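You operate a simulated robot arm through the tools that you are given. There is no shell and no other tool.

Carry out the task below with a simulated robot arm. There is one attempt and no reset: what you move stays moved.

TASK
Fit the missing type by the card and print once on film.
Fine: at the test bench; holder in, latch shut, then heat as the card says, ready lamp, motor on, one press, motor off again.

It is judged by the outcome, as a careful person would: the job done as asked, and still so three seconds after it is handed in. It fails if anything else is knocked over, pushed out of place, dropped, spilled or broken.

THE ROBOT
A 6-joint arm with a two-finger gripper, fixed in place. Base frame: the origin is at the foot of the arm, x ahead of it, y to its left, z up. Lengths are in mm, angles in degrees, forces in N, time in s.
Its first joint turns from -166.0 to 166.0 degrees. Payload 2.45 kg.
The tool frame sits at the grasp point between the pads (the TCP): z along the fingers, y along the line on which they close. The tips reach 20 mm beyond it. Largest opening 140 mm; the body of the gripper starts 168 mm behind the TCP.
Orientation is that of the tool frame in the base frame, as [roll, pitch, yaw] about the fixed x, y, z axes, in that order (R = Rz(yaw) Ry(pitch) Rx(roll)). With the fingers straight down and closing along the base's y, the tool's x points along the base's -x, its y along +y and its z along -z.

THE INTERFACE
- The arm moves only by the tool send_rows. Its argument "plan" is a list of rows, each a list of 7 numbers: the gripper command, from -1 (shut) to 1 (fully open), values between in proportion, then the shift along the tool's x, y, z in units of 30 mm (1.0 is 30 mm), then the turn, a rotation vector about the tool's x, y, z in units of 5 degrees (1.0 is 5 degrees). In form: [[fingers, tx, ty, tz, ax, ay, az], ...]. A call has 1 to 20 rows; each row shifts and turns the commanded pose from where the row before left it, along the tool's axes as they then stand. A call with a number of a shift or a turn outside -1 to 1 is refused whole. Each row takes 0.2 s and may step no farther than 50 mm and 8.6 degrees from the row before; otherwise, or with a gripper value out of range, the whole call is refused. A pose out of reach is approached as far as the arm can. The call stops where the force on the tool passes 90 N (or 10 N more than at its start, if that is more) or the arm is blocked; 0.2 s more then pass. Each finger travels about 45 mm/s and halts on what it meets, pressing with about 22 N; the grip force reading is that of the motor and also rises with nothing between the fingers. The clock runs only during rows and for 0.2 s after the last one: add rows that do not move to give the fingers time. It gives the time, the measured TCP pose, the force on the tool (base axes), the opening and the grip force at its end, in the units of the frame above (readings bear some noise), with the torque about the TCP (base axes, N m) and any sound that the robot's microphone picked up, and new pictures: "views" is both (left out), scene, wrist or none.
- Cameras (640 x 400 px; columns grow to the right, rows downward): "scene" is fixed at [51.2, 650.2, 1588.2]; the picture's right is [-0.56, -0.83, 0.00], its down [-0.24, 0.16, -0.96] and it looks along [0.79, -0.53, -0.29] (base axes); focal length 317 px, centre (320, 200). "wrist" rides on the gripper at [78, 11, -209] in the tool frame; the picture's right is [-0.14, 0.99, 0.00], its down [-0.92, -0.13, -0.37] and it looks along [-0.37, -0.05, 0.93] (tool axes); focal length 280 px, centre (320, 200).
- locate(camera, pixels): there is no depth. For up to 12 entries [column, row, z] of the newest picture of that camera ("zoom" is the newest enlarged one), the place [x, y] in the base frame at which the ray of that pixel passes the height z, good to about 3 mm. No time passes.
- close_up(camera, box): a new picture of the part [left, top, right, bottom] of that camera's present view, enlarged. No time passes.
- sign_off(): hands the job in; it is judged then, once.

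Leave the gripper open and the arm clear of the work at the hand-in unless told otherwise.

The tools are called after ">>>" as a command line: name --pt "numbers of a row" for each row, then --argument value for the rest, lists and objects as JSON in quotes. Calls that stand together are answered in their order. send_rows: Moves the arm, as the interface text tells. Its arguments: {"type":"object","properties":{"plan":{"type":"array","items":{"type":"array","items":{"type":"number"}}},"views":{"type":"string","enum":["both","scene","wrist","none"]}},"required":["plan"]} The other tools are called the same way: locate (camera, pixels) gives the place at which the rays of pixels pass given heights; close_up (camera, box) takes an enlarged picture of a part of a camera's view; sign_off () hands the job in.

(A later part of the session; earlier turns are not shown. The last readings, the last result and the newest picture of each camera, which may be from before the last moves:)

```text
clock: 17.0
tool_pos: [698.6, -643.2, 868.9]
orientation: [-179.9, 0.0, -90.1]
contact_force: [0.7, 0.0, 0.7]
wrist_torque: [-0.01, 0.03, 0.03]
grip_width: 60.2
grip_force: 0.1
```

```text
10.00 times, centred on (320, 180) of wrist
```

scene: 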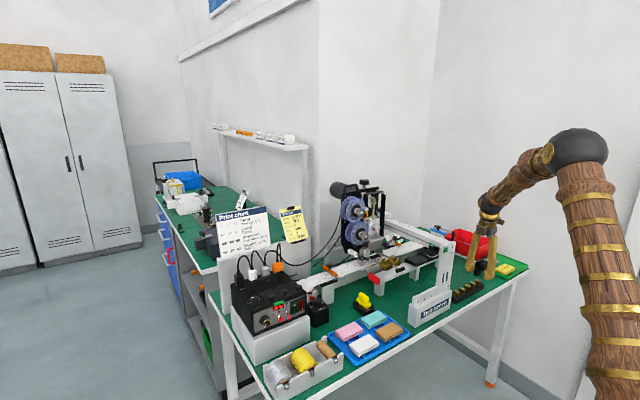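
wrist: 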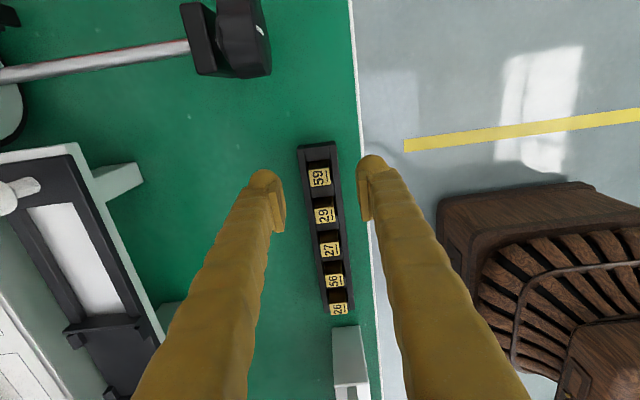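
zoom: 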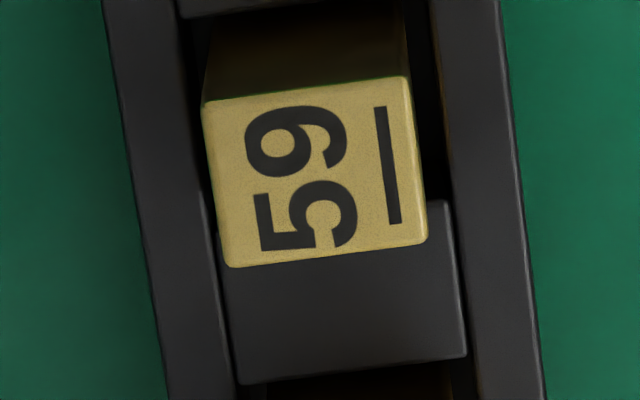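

>>> locate --camera "zoom" --pixels '[[212, 182, 822], [420, 160, 822], [305, 90, 822], [325, 257, 822], [205, 100, 822], [408, 78, 822], [425, 242, 822], [228, 265, 822], [120, 150, 800], [500, 110, 800]]'

```text
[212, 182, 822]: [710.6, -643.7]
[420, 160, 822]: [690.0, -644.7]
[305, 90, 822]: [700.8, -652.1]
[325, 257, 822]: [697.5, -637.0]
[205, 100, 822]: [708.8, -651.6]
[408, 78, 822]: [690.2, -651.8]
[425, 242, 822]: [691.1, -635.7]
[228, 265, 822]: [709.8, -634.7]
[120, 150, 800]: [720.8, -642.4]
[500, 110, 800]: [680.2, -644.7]
```

The type measures about 19.5 × 16.5 mm, centred (700,-643.5). I descend to TCP z≈830 with fingers open, then check clearance against the rack wall.

>>> send_rows --pt "-0.14 0 -0.05 0.65 0 0 0" --pt "-0.14 0 0 0.65 0 0 0" --pt "-0.14 0 0 0 0 0 0" --views "both"

>>> close_up --camera "scene" --box '[455, 255, 505, 300]'

>>> close_up --camera "wrist" --box '[265, 150, 385, 250]'

```text
clock: 17.8
tool_pos: [700.6, -644.2, 830.9]
orientation: [-179.9, 0.1, -90.0]
contact_force: [0.0, 0.4, 0.3]
wrist_torque: [0.01, 0.02, -0.02]
grip_width: 59.9
grip_force: 0.1
```

scene: 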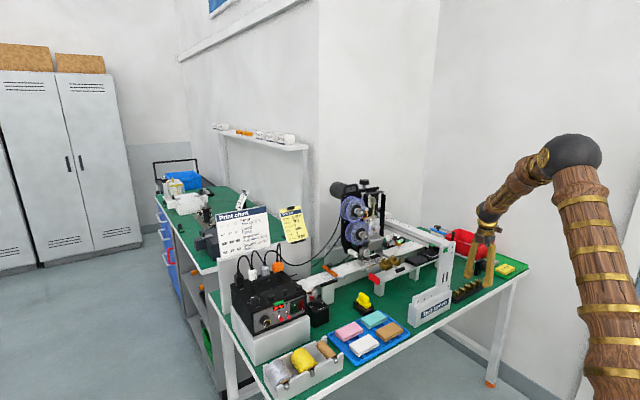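
wrist: 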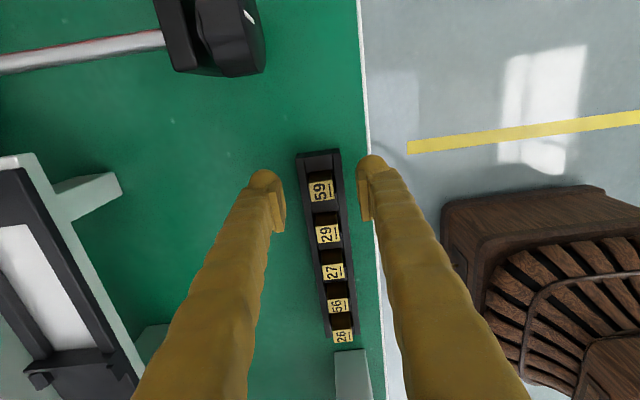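

```text
8.89 times, centred on (480, 278) of scene
```

zoom: 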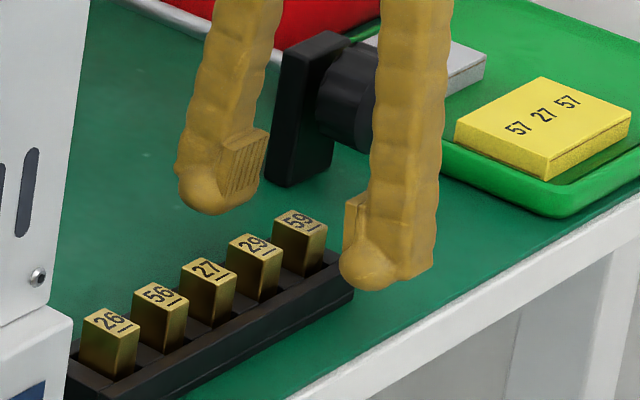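

```text
4.00 times, centred on (325, 200) of wrist
```

zoom: 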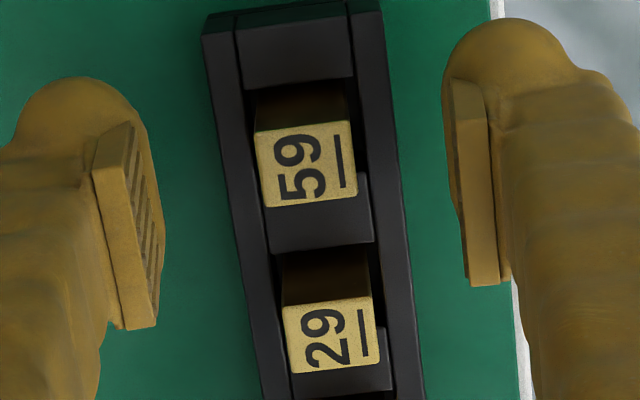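

Tips are at z≈811, clear of the wall top (~803). I close on the type.

>>> send_rows --pt "-0.5 0 0 0 0 0 0" --pt "-0.75 0 0 0 0 0 0" --pt "-1 0 0 0 0 0 0" --pt "-1 0 0 0 0 0 0" --pt "-1 0 0 0 0 0 0"

>>> close_up --camera "scene" --box '[455, 255, 505, 300]'

>>> close_up --camera "wrist" --box '[265, 150, 385, 250]'

```text
clock: 19.0
tool_pos: [700.7, -644.1, 830.9]
orientation: [-179.9, 0.0, -90.0]
contact_force: [0.1, -1.4, -0.6]
wrist_torque: [0.03, -0.02, 0.03]
grip_width: 18.9
grip_force: 21.7
```

scene: 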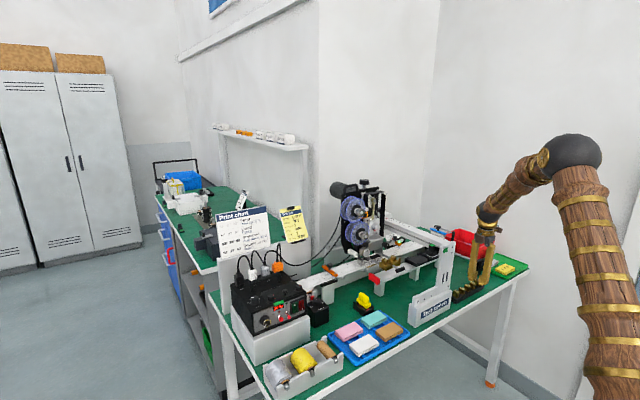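
wrist: 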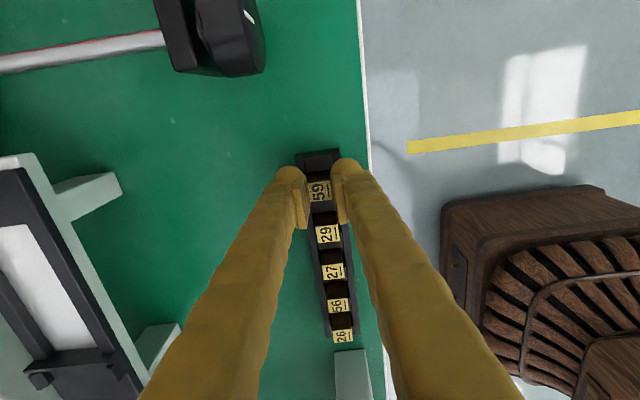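

```text
8.89 times, centred on (480, 278) of scene
```

zoom: 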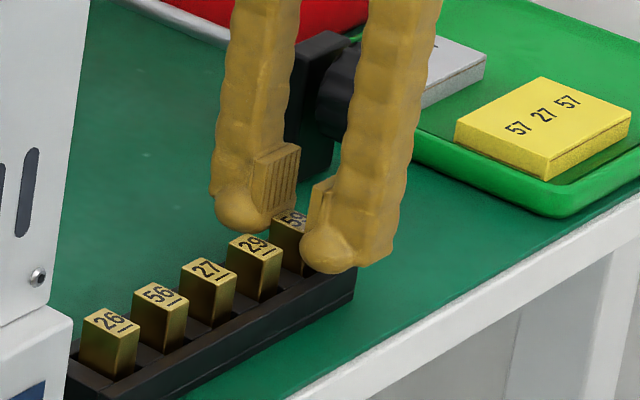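

```text
4.00 times, centred on (325, 200) of wrist
```

zoom: 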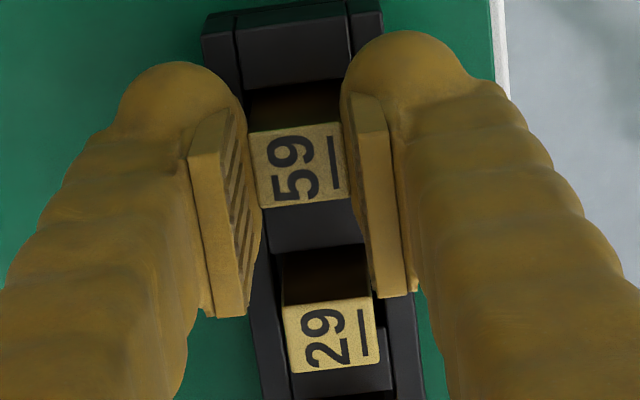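

Gripped at 18.9 mm, 21.7 N. I lift straight up.

>>> send_rows --pt "-1 0 0 -0.3 0 0 0" --pt "-1 0 0 -0.5 0 0 0" --pt "-1 0 0 -0.8 0 0 0" --pt "-1 0 0 -1 0 0 0" --pt "-1 0 0 -1 0 0 0"

>>> close_up --camera "scene" --box '[450, 235, 510, 290]'

>>> close_up --camera "wrist" --box '[265, 150, 385, 250]'

```text
clock: 20.2
tool_pos: [699.9, -644.5, 939.3]
orientation: [-179.8, 0.0, -90.0]
contact_force: [-0.3, -0.1, -1.2]
wrist_torque: [-0.01, -0.04, 0.01]
grip_width: 19.0
grip_force: 21.8
```

scene: 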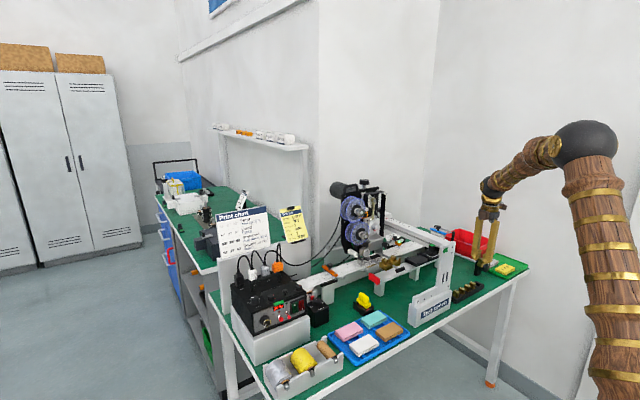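
wrist: 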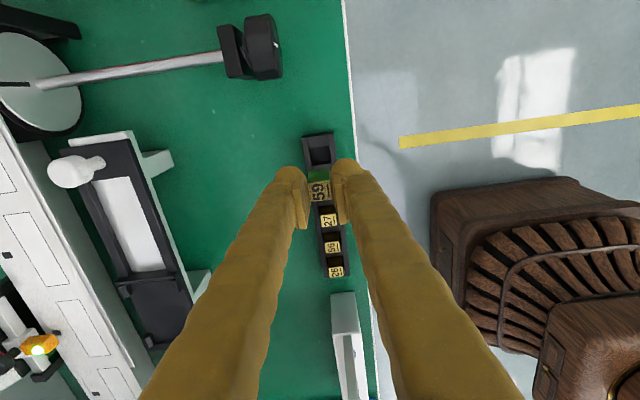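

```text
7.27 times, centred on (480, 262) of scene
```

zoom: 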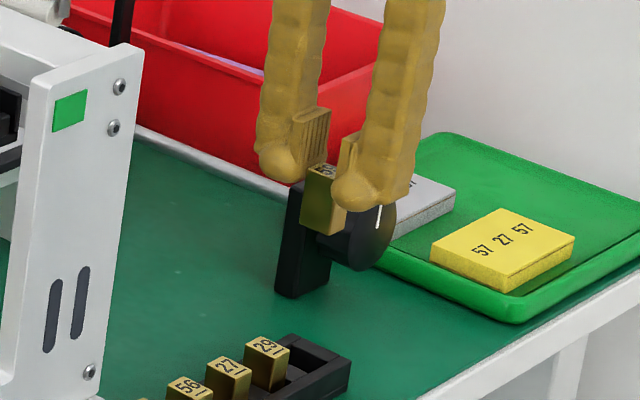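

```text
4.00 times, centred on (325, 200) of wrist
```

zoom: 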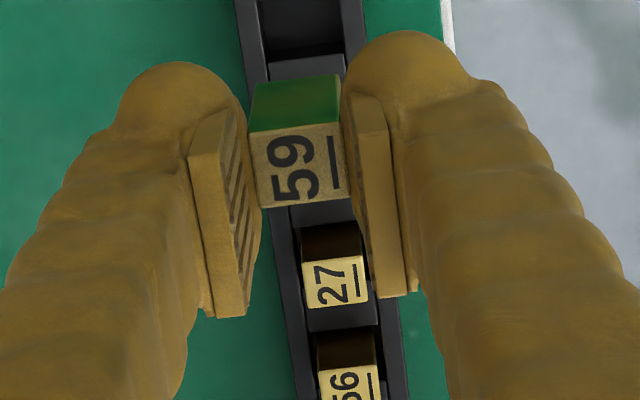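

The 59 is held firmly (about 40 mm tall; rack and neighbours undisturbed). I lift to z≈1180 and travel over the gantry to above the holder.

>>> send_rows --pt "-1 0 0 -1 0 0 0" --pt "-1 0 0 -1 0 0 0" --pt "-1 0 0 -1 0 0 0" --pt "-1 0 0 -1 0 0 0" --pt "-1 0 0 -1 0 0 0" --pt "-1 0 0 -1 0 0 0" --pt "-1 0 0 -1 0 0 0" --pt "-1 0 0 -1 0 0 0" --pt "-1 0 0 0 0 0 0" --views "none"

>>> send_rows --pt "-1 -0.94 -0.5 0 0 0 0" --pt "-1 -0.94 -0.5 0 0 0 0" --pt "-1 -0.94 -0.5 0 0 0 0" --pt "-1 -0.94 -0.5 0 0 0 0" --pt "-1 -0.94 -0.5 0 0 0 0" --pt "-1 -0.94 -0.5 0 0 0 0" --pt "-1 -0.94 -0.5 0 0 0 0" --pt "-1 -0.94 -0.5 0 0 0 0" --pt "-1 -0.94 -0.5 0 0 0 0" --pt "-1 -0.94 -0.5 0 0 0 0" --pt "-1 -0.94 -0.5 0 0 0 0" --pt "-1 -0.94 -0.5 0 0 0 0" --pt "-1 -0.94 -0.4 0 0 0 0" --pt "-1 0 0 0 0 0 0"

```text
clock: 22.2
tool_pos: [699.6, -644.2, 1179.8]
orientation: [-179.9, 0.0, -90.0]
contact_force: [0.1, 0.1, -1.2]
wrist_torque: [0.0, 0.02, -0.03]
grip_width: 18.6
grip_force: 21.6
```

```text
clock: 25.2
tool_pos: [891.2, -276.0, 1177.9]
orientation: [-179.9, 0.0, -90.0]
contact_force: [0.7, 0.4, -1.1]
wrist_torque: [0.05, 0.02, 0.0]
grip_width: 19.1
grip_force: 21.8
```

scene: 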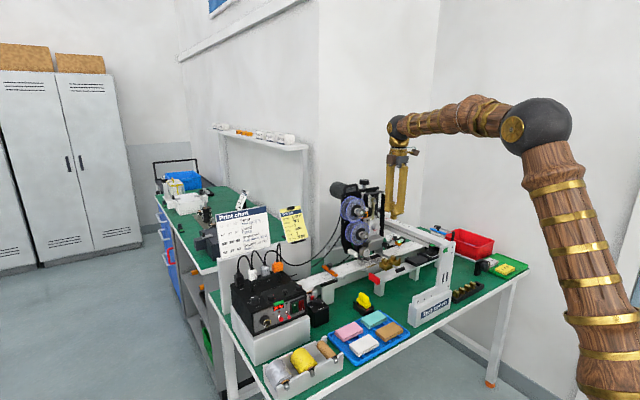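
wrist: 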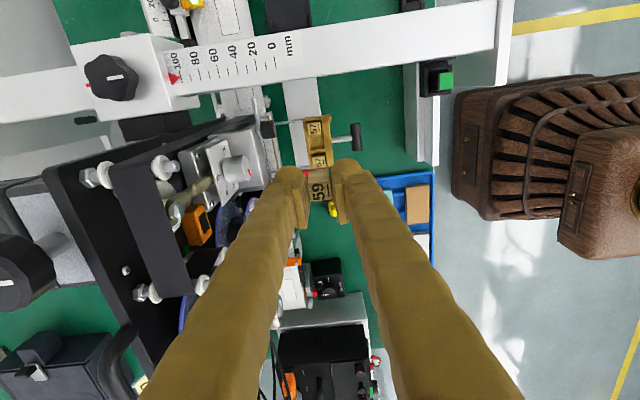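

The holder is at (320,140) in the wrist view. Zoom in and measure.

>>> close_up --camera "wrist" --box '[280, 100, 370, 210]'

>>> close_up --camera "scene" --box '[360, 170, 440, 290]'

```text
3.64 times, centred on (325, 155) of wrist
```

zoom: 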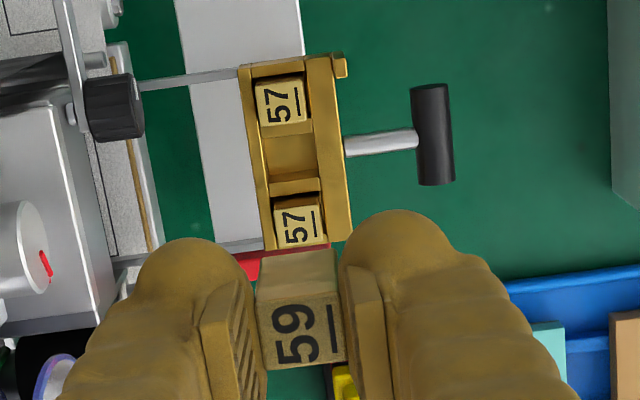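

```text
3.33 times, centred on (400, 230) of scene
```

zoom: 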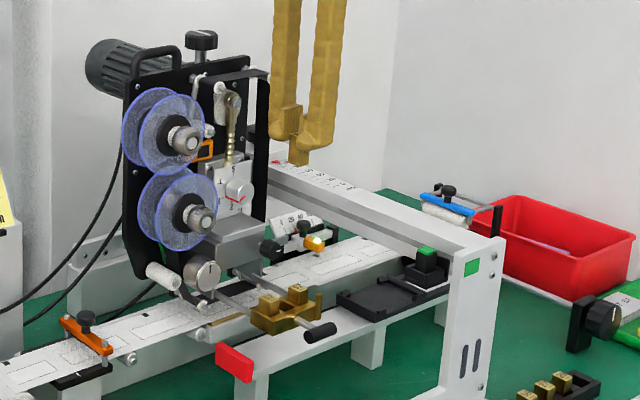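

>>> locate --camera "zoom" --pixels '[[255, 90, 954], [300, 77, 954], [307, 119, 954], [262, 126, 954], [274, 210, 954], [318, 203, 954], [325, 240, 954], [280, 248, 954], [312, 125, 934], [318, 178, 934], [266, 132, 934], [274, 190, 934]]'

>>> close_up --camera "wrist" --box '[300, 110, 350, 180]'

```text
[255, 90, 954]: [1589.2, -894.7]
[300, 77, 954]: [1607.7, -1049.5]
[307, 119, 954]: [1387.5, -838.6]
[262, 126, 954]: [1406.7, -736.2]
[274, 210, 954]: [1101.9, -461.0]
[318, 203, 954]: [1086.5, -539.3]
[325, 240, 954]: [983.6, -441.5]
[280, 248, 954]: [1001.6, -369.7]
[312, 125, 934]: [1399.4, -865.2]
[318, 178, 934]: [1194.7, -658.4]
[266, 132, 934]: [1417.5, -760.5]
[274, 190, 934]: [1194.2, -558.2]
```

```text
5.71 times, centred on (325, 145) of wrist
```

zoom: 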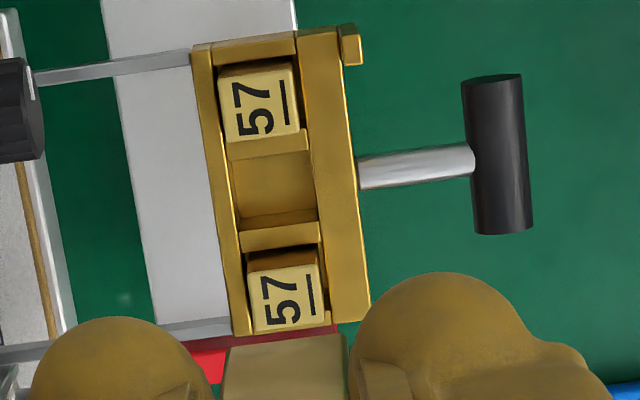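

>>> locate --camera "zoom" --pixels '[[218, 77, 954], [291, 63, 954], [299, 128, 954], [226, 142, 954], [249, 275, 954], [321, 262, 954], [328, 322, 954], [256, 333, 954], [229, 160, 934], [313, 150, 934], [240, 230, 934], [319, 217, 934]]'

```text
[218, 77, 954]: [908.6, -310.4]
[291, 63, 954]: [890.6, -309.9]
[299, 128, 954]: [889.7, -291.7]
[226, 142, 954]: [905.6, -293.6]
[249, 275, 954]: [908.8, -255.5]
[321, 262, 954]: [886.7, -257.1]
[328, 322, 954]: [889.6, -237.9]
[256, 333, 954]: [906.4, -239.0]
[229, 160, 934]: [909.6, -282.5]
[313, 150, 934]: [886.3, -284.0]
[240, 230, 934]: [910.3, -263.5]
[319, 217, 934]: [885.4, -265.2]
```

Slot centre is about (898,-274). I move over it and descend to TCP z≈1005, just above the slot, watching clearance to the printer.

>>> send_rows --pt "-1 -0.033 -0.23 0.9 0 0 0" --pt "-1 0 0 1 0 0 0" --pt "-1 0 0 1 0 0 0" --pt "-1 0 0 1 0 0 0" --pt "-1 0 0 1 0 0 0" --pt "-1 0 0 0.86 0 0 0" --pt "-1 0 0 0 0 0 0"

>>> close_up --camera "wrist" --box '[270, 130, 370, 210]'

>>> close_up --camera "scene" --box '[375, 235, 425, 280]'

>>> close_up --camera "scene" --box '[340, 130, 440, 260]'

```text
clock: 26.8
tool_pos: [899.0, -277.7, 1006.9]
orientation: [-179.9, 0.1, -90.0]
contact_force: [0.1, -0.3, -1.1]
wrist_torque: [0.03, 0.0, -0.03]
grip_width: 18.8
grip_force: 21.9
```

scene: 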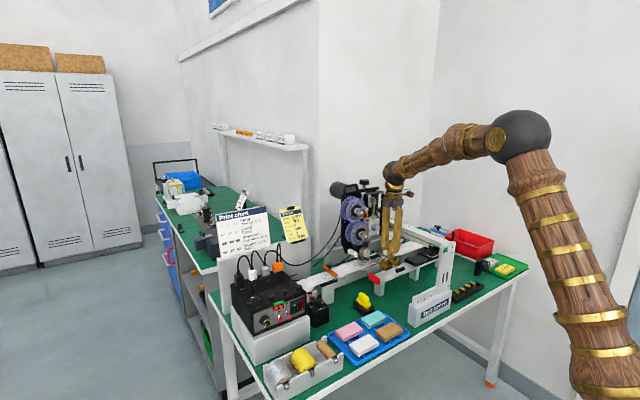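
wrist: 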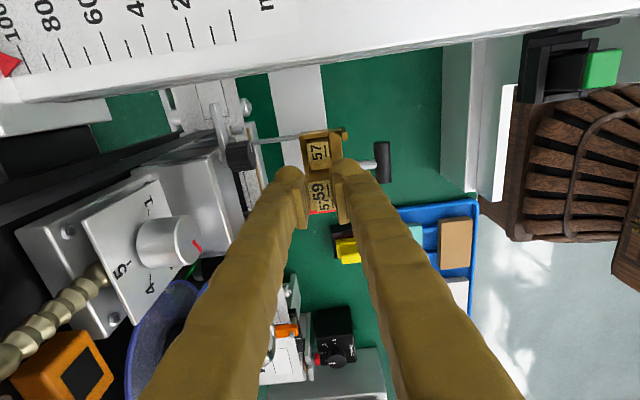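

```text
5.00 times, centred on (320, 170) of wrist
```

zoom: 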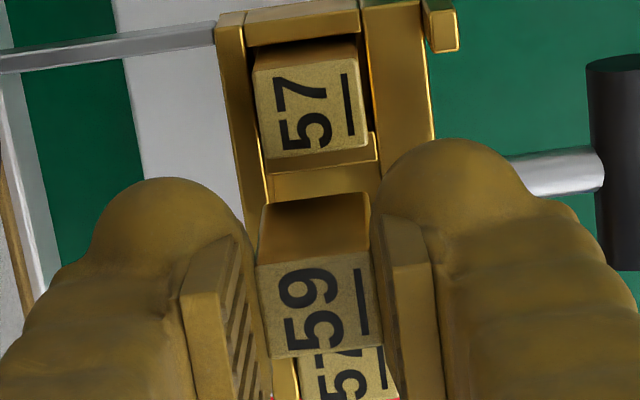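

```text
8.89 times, centred on (400, 258) of scene
```

zoom: 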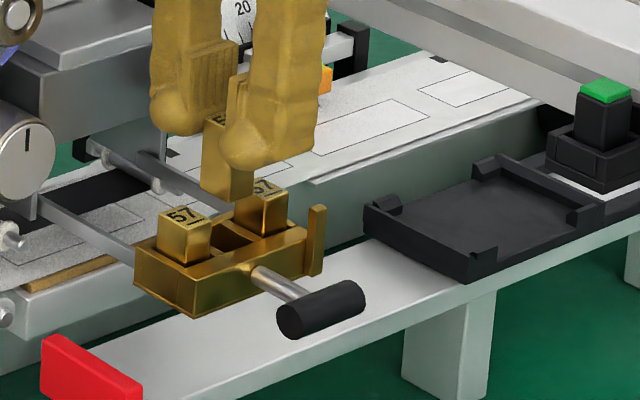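

```text
3.08 times, centred on (390, 195) of scene
```

zoom: 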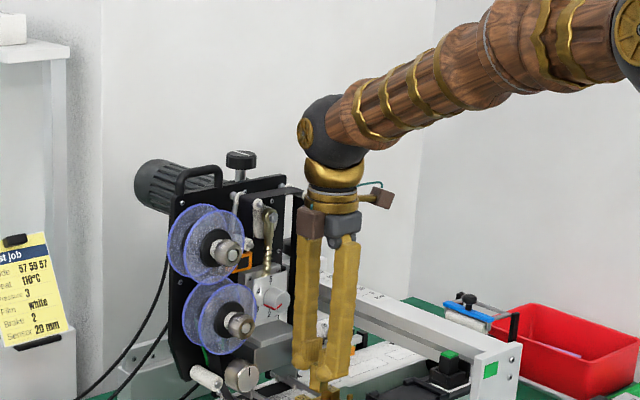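

I re-zoom the wrist view to measure the held type's position relative to its neighbours.

>>> close_up --camera "wrist" --box '[290, 140, 350, 215]'

```text
5.33 times, centred on (320, 178) of wrist
```

zoom: 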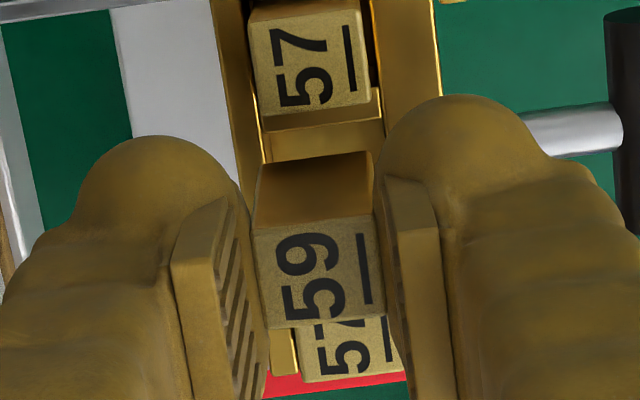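

>>> locate --camera "zoom" --pixels '[[252, 228, 997.7], [375, 216, 997.7], [386, 312, 997.7], [270, 328, 997.7], [250, 22, 954], [360, 5, 954], [373, 104, 954], [270, 118, 954], [303, 383, 954], [408, 371, 954], [264, 163, 958], [371, 152, 958]]'

```text
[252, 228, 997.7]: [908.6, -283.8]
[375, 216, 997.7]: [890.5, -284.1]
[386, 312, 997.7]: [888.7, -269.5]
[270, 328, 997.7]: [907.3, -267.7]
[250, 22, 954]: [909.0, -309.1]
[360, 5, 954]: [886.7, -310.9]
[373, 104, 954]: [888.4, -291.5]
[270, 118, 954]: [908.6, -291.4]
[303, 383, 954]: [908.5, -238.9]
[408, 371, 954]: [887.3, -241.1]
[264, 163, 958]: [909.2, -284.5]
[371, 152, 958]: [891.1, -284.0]
```

The 59 is at (898.8,-276.2); slot centre ≈ (898.3,-274.4). I shift +1.8 mm in y and go down 18 mm, then read the force.

>>> send_rows --pt "-1 -0.06 0.01 0 0 0 0" --pt "-1 0 0 0.3 0 0 0" --pt "-1 0 0 0.3 0 0 0" --pt "-1 0 0 0 0 0 0" --views "wrist"

>>> close_up --camera "wrist" --box '[290, 140, 350, 215]'

>>> close_up --camera "scene" --box '[375, 245, 410, 275]'

```text
clock: 27.8
tool_pos: [898.8, -274.7, 988.7]
orientation: [-179.9, 0.0, -90.0]
contact_force: [0.2, -0.1, -1.4]
wrist_torque: [0.0, -0.05, -0.01]
grip_width: 19.1
grip_force: 21.9
```

wrist: 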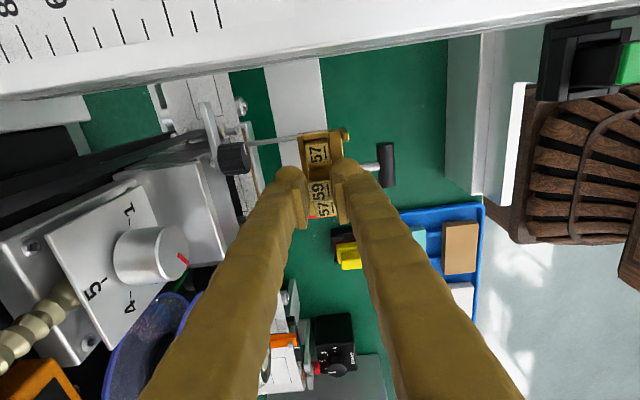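

```text
5.33 times, centred on (320, 178) of wrist
```

zoom: 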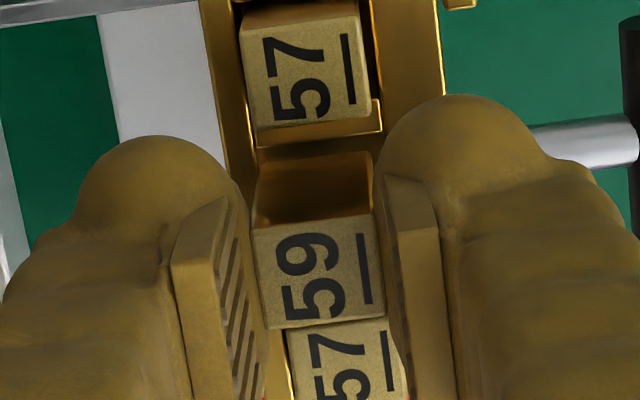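

```text
13.33 times, centred on (392, 260) of scene
```

zoom: 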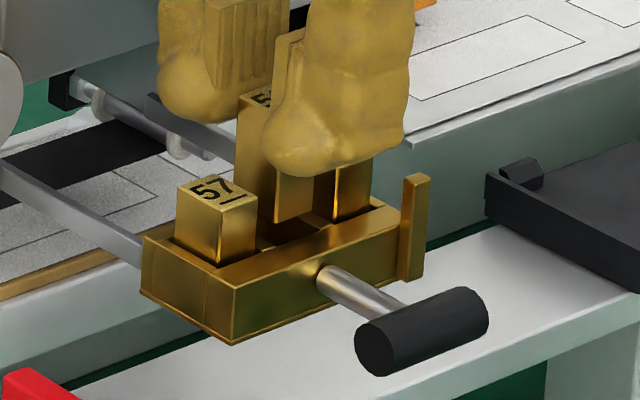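

The type's foot is at the mouth of the slot with no contact yet. I lower in small steps, watching the force.

>>> send_rows --pt "-1 0 0 0.15 0 0 0" --pt "-1 0 0 0.15 0 0 0" --views "none"

>>> close_up --camera "scene" --box '[375, 245, 410, 275]'

>>> close_up --camera "wrist" --box '[290, 140, 350, 215]'

```text
clock: 28.4
tool_pos: [898.7, -275.6, 978.9]
orientation: [-179.8, 0.0, -89.9]
contact_force: [0.3, 0.7, -1.2]
wrist_torque: [0.0, 0.0, 0.03]
grip_width: 18.9
grip_force: 21.6
```

```text
13.33 times, centred on (392, 260) of scene
```

zoom: 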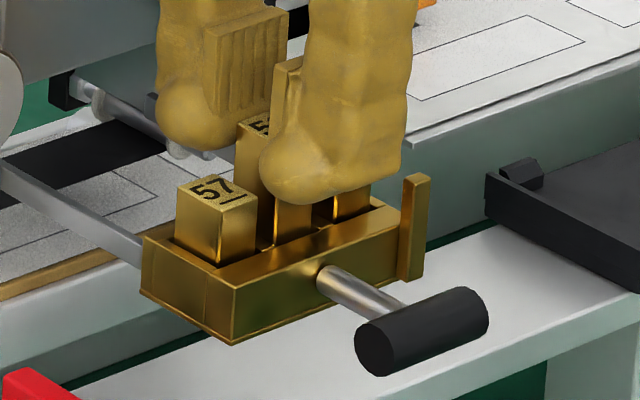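

```text
5.33 times, centred on (320, 178) of wrist
```

zoom: 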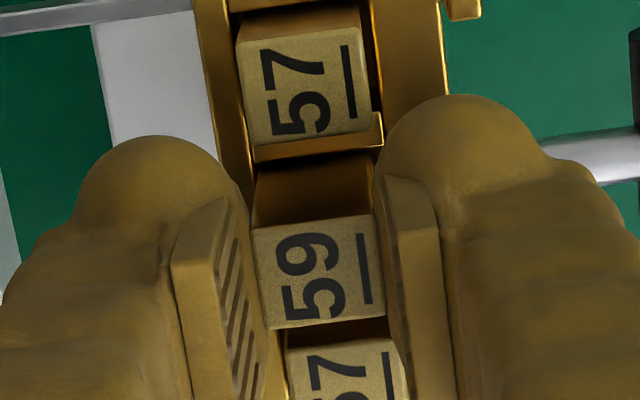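

Still no contact force and the foot appears inside the slot. Continue down.

>>> send_rows --pt "-1 0 0 0.13 0 0 0" --pt "-1 0 0 0.13 0 0 0" --views "none"

>>> close_up --camera "scene" --box '[375, 245, 410, 275]'

>>> close_up --camera "wrist" --box '[290, 140, 350, 215]'

```text
clock: 29.0
tool_pos: [898.2, -275.4, 970.4]
orientation: [-180.0, 0.0, -89.9]
contact_force: [-0.2, -0.4, -2.3]
wrist_torque: [-0.01, -0.01, -0.01]
grip_width: 19.0
grip_force: 22.2
```

```text
13.33 times, centred on (392, 260) of scene
```

zoom: 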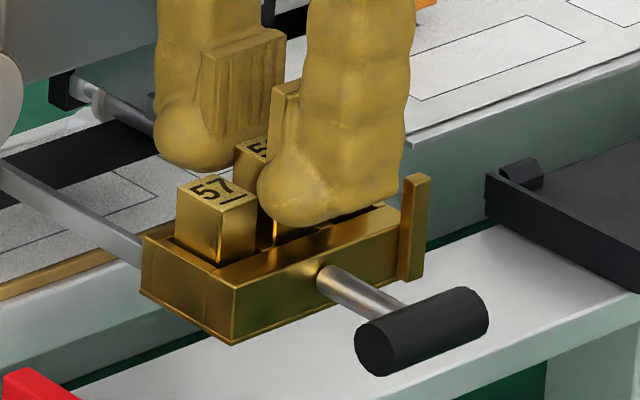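

```text
5.33 times, centred on (320, 178) of wrist
```

zoom: 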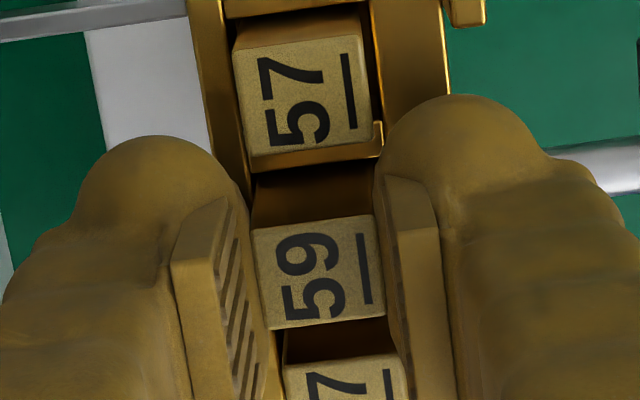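

>>> send_rows --pt "-1 0 0 0.1 0 0 0" --pt "-1 0 0 0.08 0 0 0" --views "none"

>>> close_up --camera "scene" --box '[375, 245, 410, 275]'

>>> close_up --camera "wrist" --box '[290, 140, 350, 215]'

```text
clock: 29.6
tool_pos: [899.8, -274.2, 966.3]
orientation: [-179.9, 0.0, -90.0]
contact_force: [-0.4, 0.5, -1.7]
wrist_torque: [0.02, -0.03, 0.03]
grip_width: 19.0
grip_force: 21.8
```

```text
13.33 times, centred on (392, 260) of scene
```

zoom: 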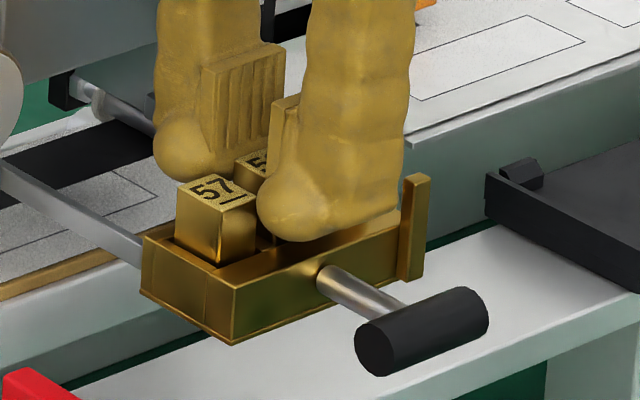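

```text
5.33 times, centred on (320, 178) of wrist
```

zoom: 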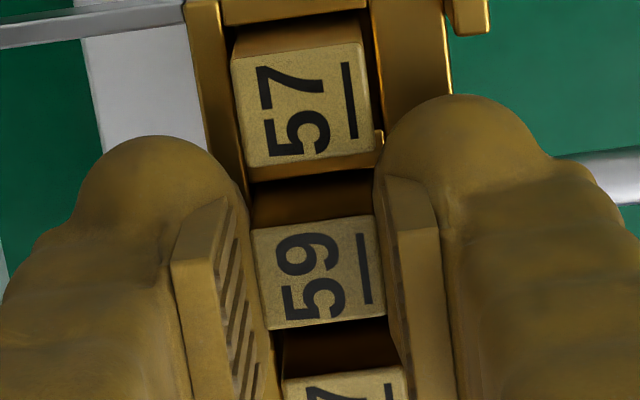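

The tops look nearly level. I lower further in 2 mm steps until I feel the slot floor.

>>> send_rows --pt "-1 0 0 0.07 0 0 0" --pt "-1 0 0 0 0 0 0" --views "none"

>>> send_rows --pt "-1 0 0 0.07 0 0 0" --pt "-1 0 0 0 0 0 0" --views "none"

>>> close_up --camera "scene" --box '[375, 245, 410, 275]'

```text
clock: 30.2
tool_pos: [899.1, -274.1, 964.3]
orientation: [-179.9, 0.0, -90.0]
contact_force: [1.4, 0.4, 1.7]
wrist_torque: [0.01, -0.03, -0.03]
grip_width: 18.9
grip_force: 21.8
```

```text
clock: 30.8
tool_pos: [899.1, -274.0, 962.6]
orientation: [-179.8, 0.1, -90.0]
contact_force: [1.3, 1.8, 7.6]
wrist_torque: [0.05, -0.06, 0.02]
grip_width: 18.7
grip_force: 21.6
```

```text
13.33 times, centred on (392, 260) of scene
```

zoom: 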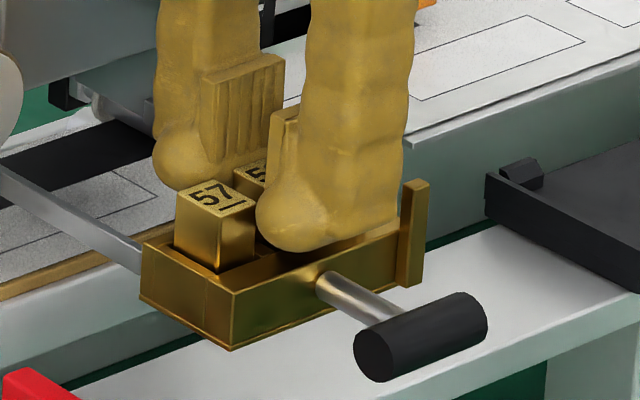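

Contact felt (7.6 N): the type is seated. I open the fingers to ~40 mm and retreat up.

>>> send_rows --pt "-0.7 0 0 -0.05 0 0 0" --pt "-0.43 0 0 0 0 0 0" --pt "-0.43 0 0 0 0 0 0" --pt "-0.43 0 0 -0.3 0 0 0" --pt "-0.43 0 0 -0.7 0 0 0" --pt "-0.43 0 0 -1 0 0 0" --pt "-0.43 0 0 -1 0 0 0"

>>> close_up --camera "scene" --box '[375, 245, 410, 275]'

>>> close_up --camera "wrist" --box '[270, 110, 370, 200]'

```text
clock: 32.4
tool_pos: [898.7, -275.2, 1053.9]
orientation: [-179.9, 0.0, -90.0]
contact_force: [0.3, 0.2, -0.5]
wrist_torque: [-0.03, -0.02, 0.0]
grip_width: 40.0
grip_force: 0.0
```

scene: 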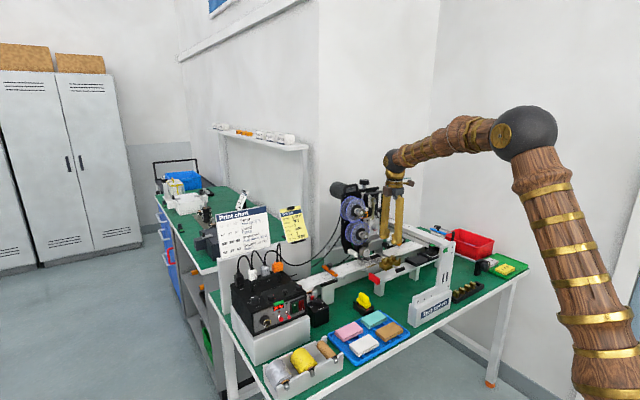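
wrist: 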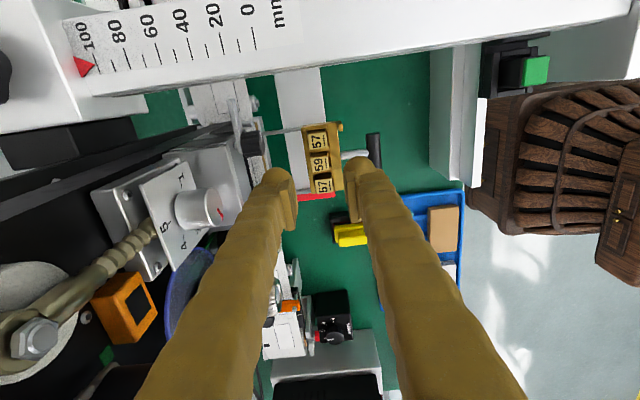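

```text
13.33 times, centred on (392, 260) of scene
```

zoom: 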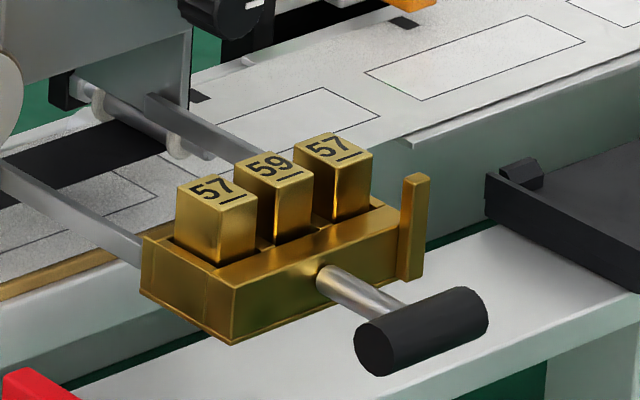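

```text
4.44 times, centred on (320, 155) of wrist
```

zoom: 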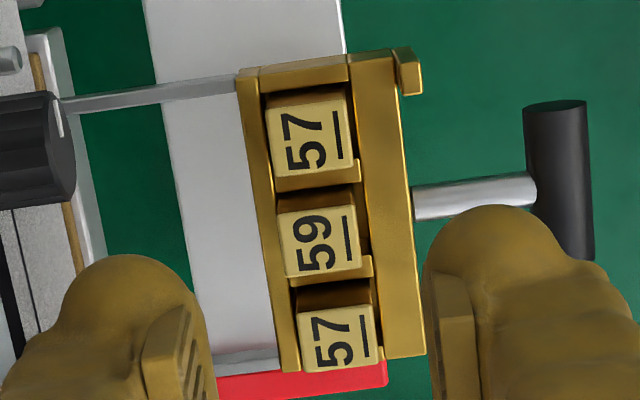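

57 59 57 is in place with matching orientation. Next: close the fingers, go in front of the handle (x≈790), lower to z≈935, then push the handle +x.

>>> send_rows --pt "-1 0 0.9 0 0 0 0" --pt "-1 0 0.9 0 0 0 0" --pt "-1 0 0.9 0 0 0 0" --pt "-1 -0.1 0.9 0 0 0 0" --pt "-1 0 0 0 0 0 0" --pt "-1 0 0 1 0 0 0" --pt "-1 0 0 1 0 0 0" --pt "-1 0 0 1 0 0 0" --pt "-1 0 0 0.95 0 0 0" --pt "-1 0 0 0 0 0 0"

>>> close_up --camera "scene" --box '[375, 235, 425, 285]'

>>> close_up --camera "wrist" --box '[240, 100, 380, 220]'

```text
clock: 34.6
tool_pos: [791.7, -271.4, 933.2]
orientation: [-179.9, 0.0, -90.0]
contact_force: [0.7, 0.5, -0.1]
wrist_torque: [-0.02, 0.02, -0.02]
grip_width: 0.1
grip_force: 22.2
```

scene: 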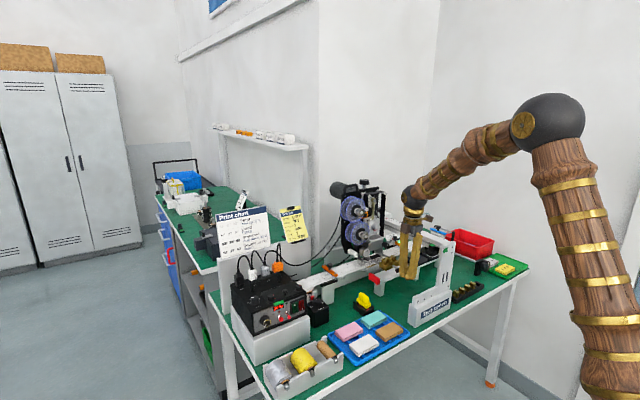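
wrist: 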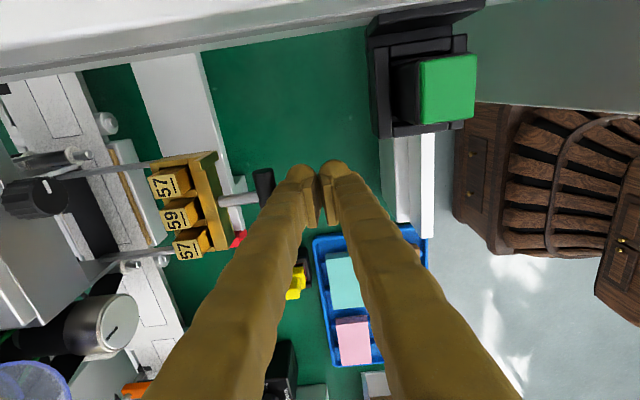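

```text
8.00 times, centred on (400, 260) of scene
```

zoom: 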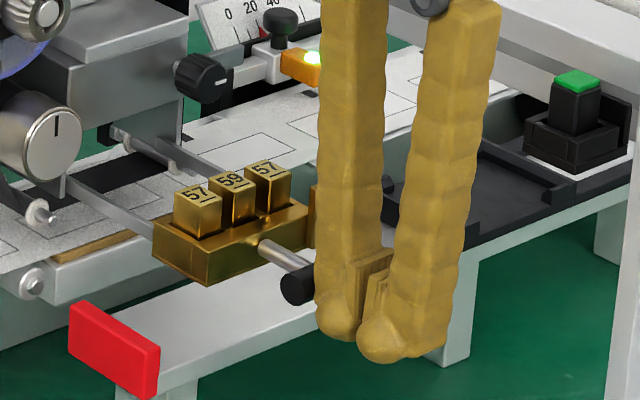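

```text
3.33 times, centred on (310, 160) of wrist
```

zoom: 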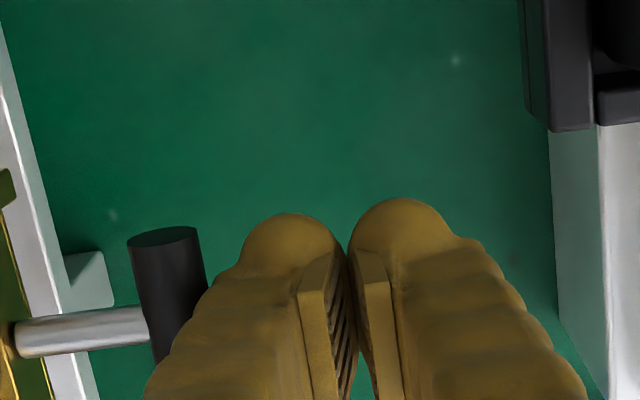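

>>> locate --camera "zoom" --pixels '[[130, 328, 928], [40, 340, 928], [165, 240, 928], [205, 290, 928], [140, 260, 928]]'

```text
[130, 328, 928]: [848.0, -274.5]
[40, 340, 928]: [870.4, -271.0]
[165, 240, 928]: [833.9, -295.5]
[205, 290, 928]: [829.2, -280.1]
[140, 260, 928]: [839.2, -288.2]
```

Stem at y≈-273.5. I push +x slowly: first 70 mm of travel, reading the force.

>>> send_rows --pt "-1 0.07 -0.4 0 0 0 0" --pt "-1 0 -0.3 0 0 0 0" --pt "-1 0 -0.3 0 0 0 0" --pt "-1 0 -0.3 0 0 0 0" --pt "-1 0 -0.3 0 0 0 0" --pt "-1 0 -0.3 0 0 0 0" --pt "-1 0 -0.3 0 0 0 0" --views "wrist"

>>> close_up --camera "scene" --box '[375, 235, 425, 285]'

```text
clock: 36.2
tool_pos: [857.0, -273.7, 933.3]
orientation: [-179.8, 0.0, -90.0]
contact_force: [-1.1, 0.0, -0.2]
wrist_torque: [-0.01, 0.04, -0.02]
grip_width: 0.0
grip_force: 21.7
```

wrist: 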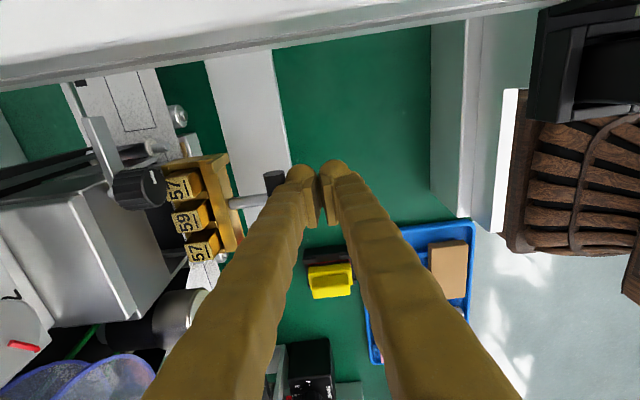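

```text
8.00 times, centred on (400, 260) of scene
```

zoom: 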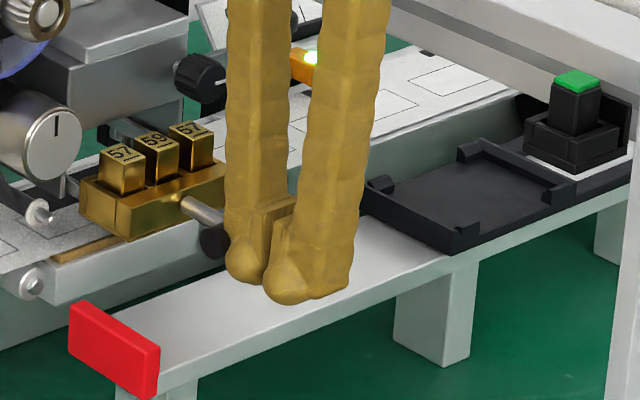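

The holder slides freely. Continue pushing 30 mm.

>>> send_rows --pt "-1 0 -0.3 0 0 0 0" --pt "-1 0 -0.3 0 0 0 0" --pt "-1 0 -0.3 0 0 0 0" --views "wrist"

>>> close_up --camera "scene" --box '[365, 225, 415, 275]'

>>> close_up --camera "wrist" --box '[80, 90, 300, 250]'

```text
clock: 37.0
tool_pos: [885.3, -273.7, 934.1]
orientation: [-179.9, 0.0, -90.0]
contact_force: [-0.1, -0.1, -0.4]
wrist_torque: [0.0, 0.04, -0.01]
grip_width: 0.0
grip_force: 22.0
```

wrist: 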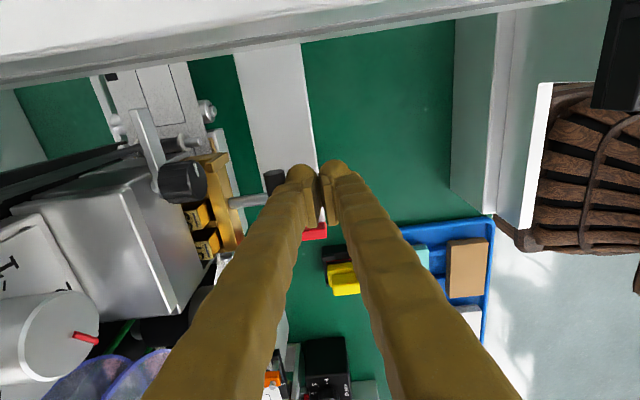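

```text
8.00 times, centred on (390, 250) of scene
```

zoom: 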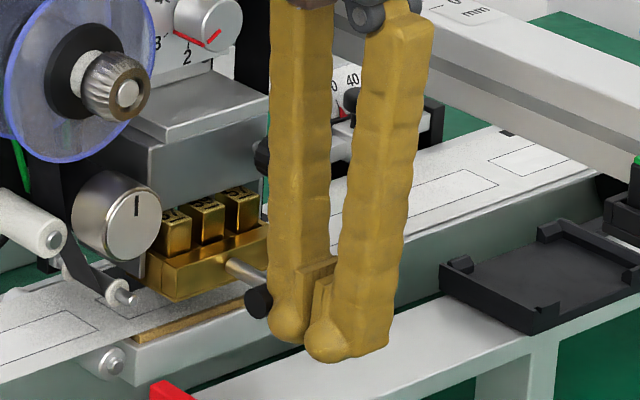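

```text
2.50 times, centred on (190, 170) of wrist
```

zoom: 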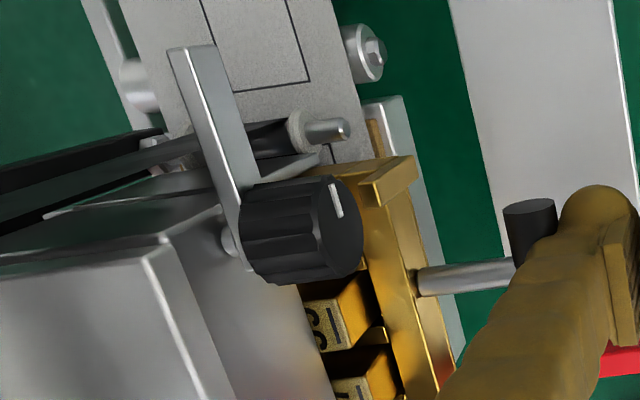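

Nearly in; the tab must still pass behind the latch bar. To keep the gripper body clear of the printer's front posts, I back off, turn the tool 90° so the narrow side faces the printer, then finish the push.

>>> send_rows --pt "-1 0 0.8 0 0 0 0" --pt "-1 0 1 0 0 0 0" --pt "-1 0 1 0 0 0 0" --views "none"

>>> send_rows --pt "-1 0 0 0 0 0 1" --pt "-1 0 0 0 0 0 1" --pt "-1 0 0 0 0 0 1" --pt "-1 0 0 0 0 0 1" --pt "-1 0 0 0 0 0 1" --pt "-1 0 0 0 0 0 1" --pt "-1 0 0 0 0 0 1" --pt "-1 0 0 0 0 0 1" --pt "-1 0 0 0 0 0 1" --pt "-1 0 0 0 0 0 1" --pt "-1 0 0 0 0 0 1" --pt "-1 0 0 0 0 0 1" --pt "-1 0 0 0 0 0 1" --pt "-1 0 0 0 0 0 1" --pt "-1 0 0 0 0 0 1" --pt "-1 0 0 0 0 0 1" --pt "-1 0 0 0 0 0 1" --pt "-1 0 0 0 0 0 1"

>>> close_up --camera "wrist" --box '[200, 190, 440, 360]'

>>> close_up --camera "scene" --box '[365, 225, 415, 275]'

```text
clock: 37.8
tool_pos: [799.2, -273.0, 934.7]
orientation: [-180.0, 0.0, -90.0]
contact_force: [0.1, 0.0, 0.1]
wrist_torque: [0.03, 0.01, -0.01]
grip_width: 0.0
grip_force: 21.7
```

```text
clock: 41.6
tool_pos: [799.5, -274.0, 934.6]
orientation: [-179.9, 0.2, 179.8]
contact_force: [0.3, -0.6, 0.0]
wrist_torque: [-0.01, -0.01, 0.04]
grip_width: 0.0
grip_force: 21.7
```

scene: 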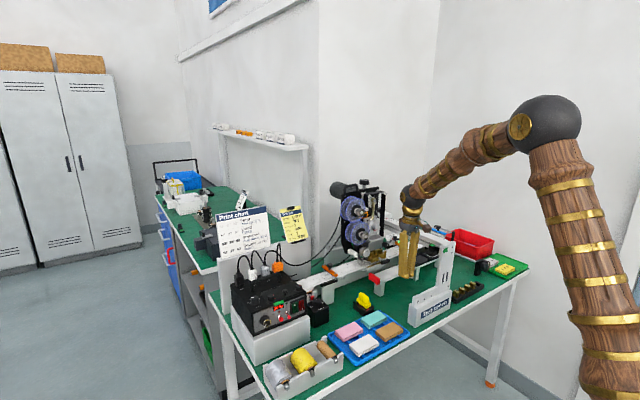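
wrist: 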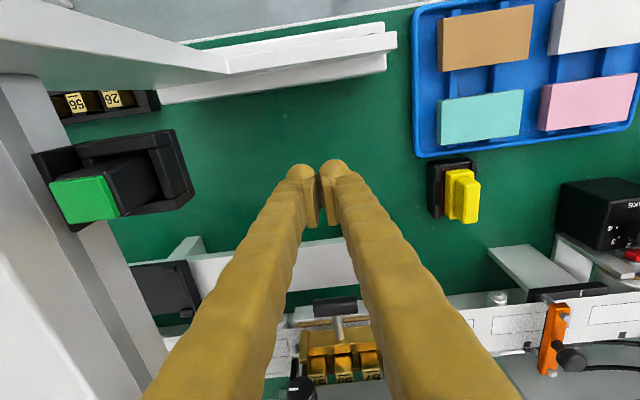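

```text
2.35 times, centred on (320, 275) of wrist
```

zoom: 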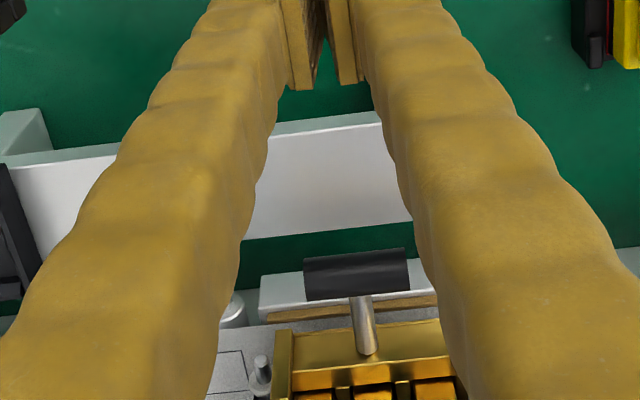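

```text
8.00 times, centred on (390, 250) of scene
```

zoom: 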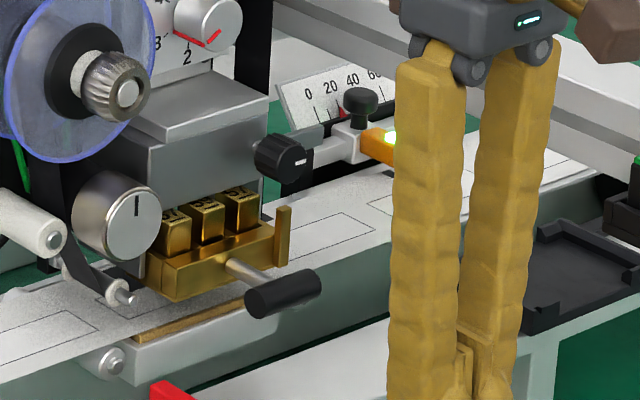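

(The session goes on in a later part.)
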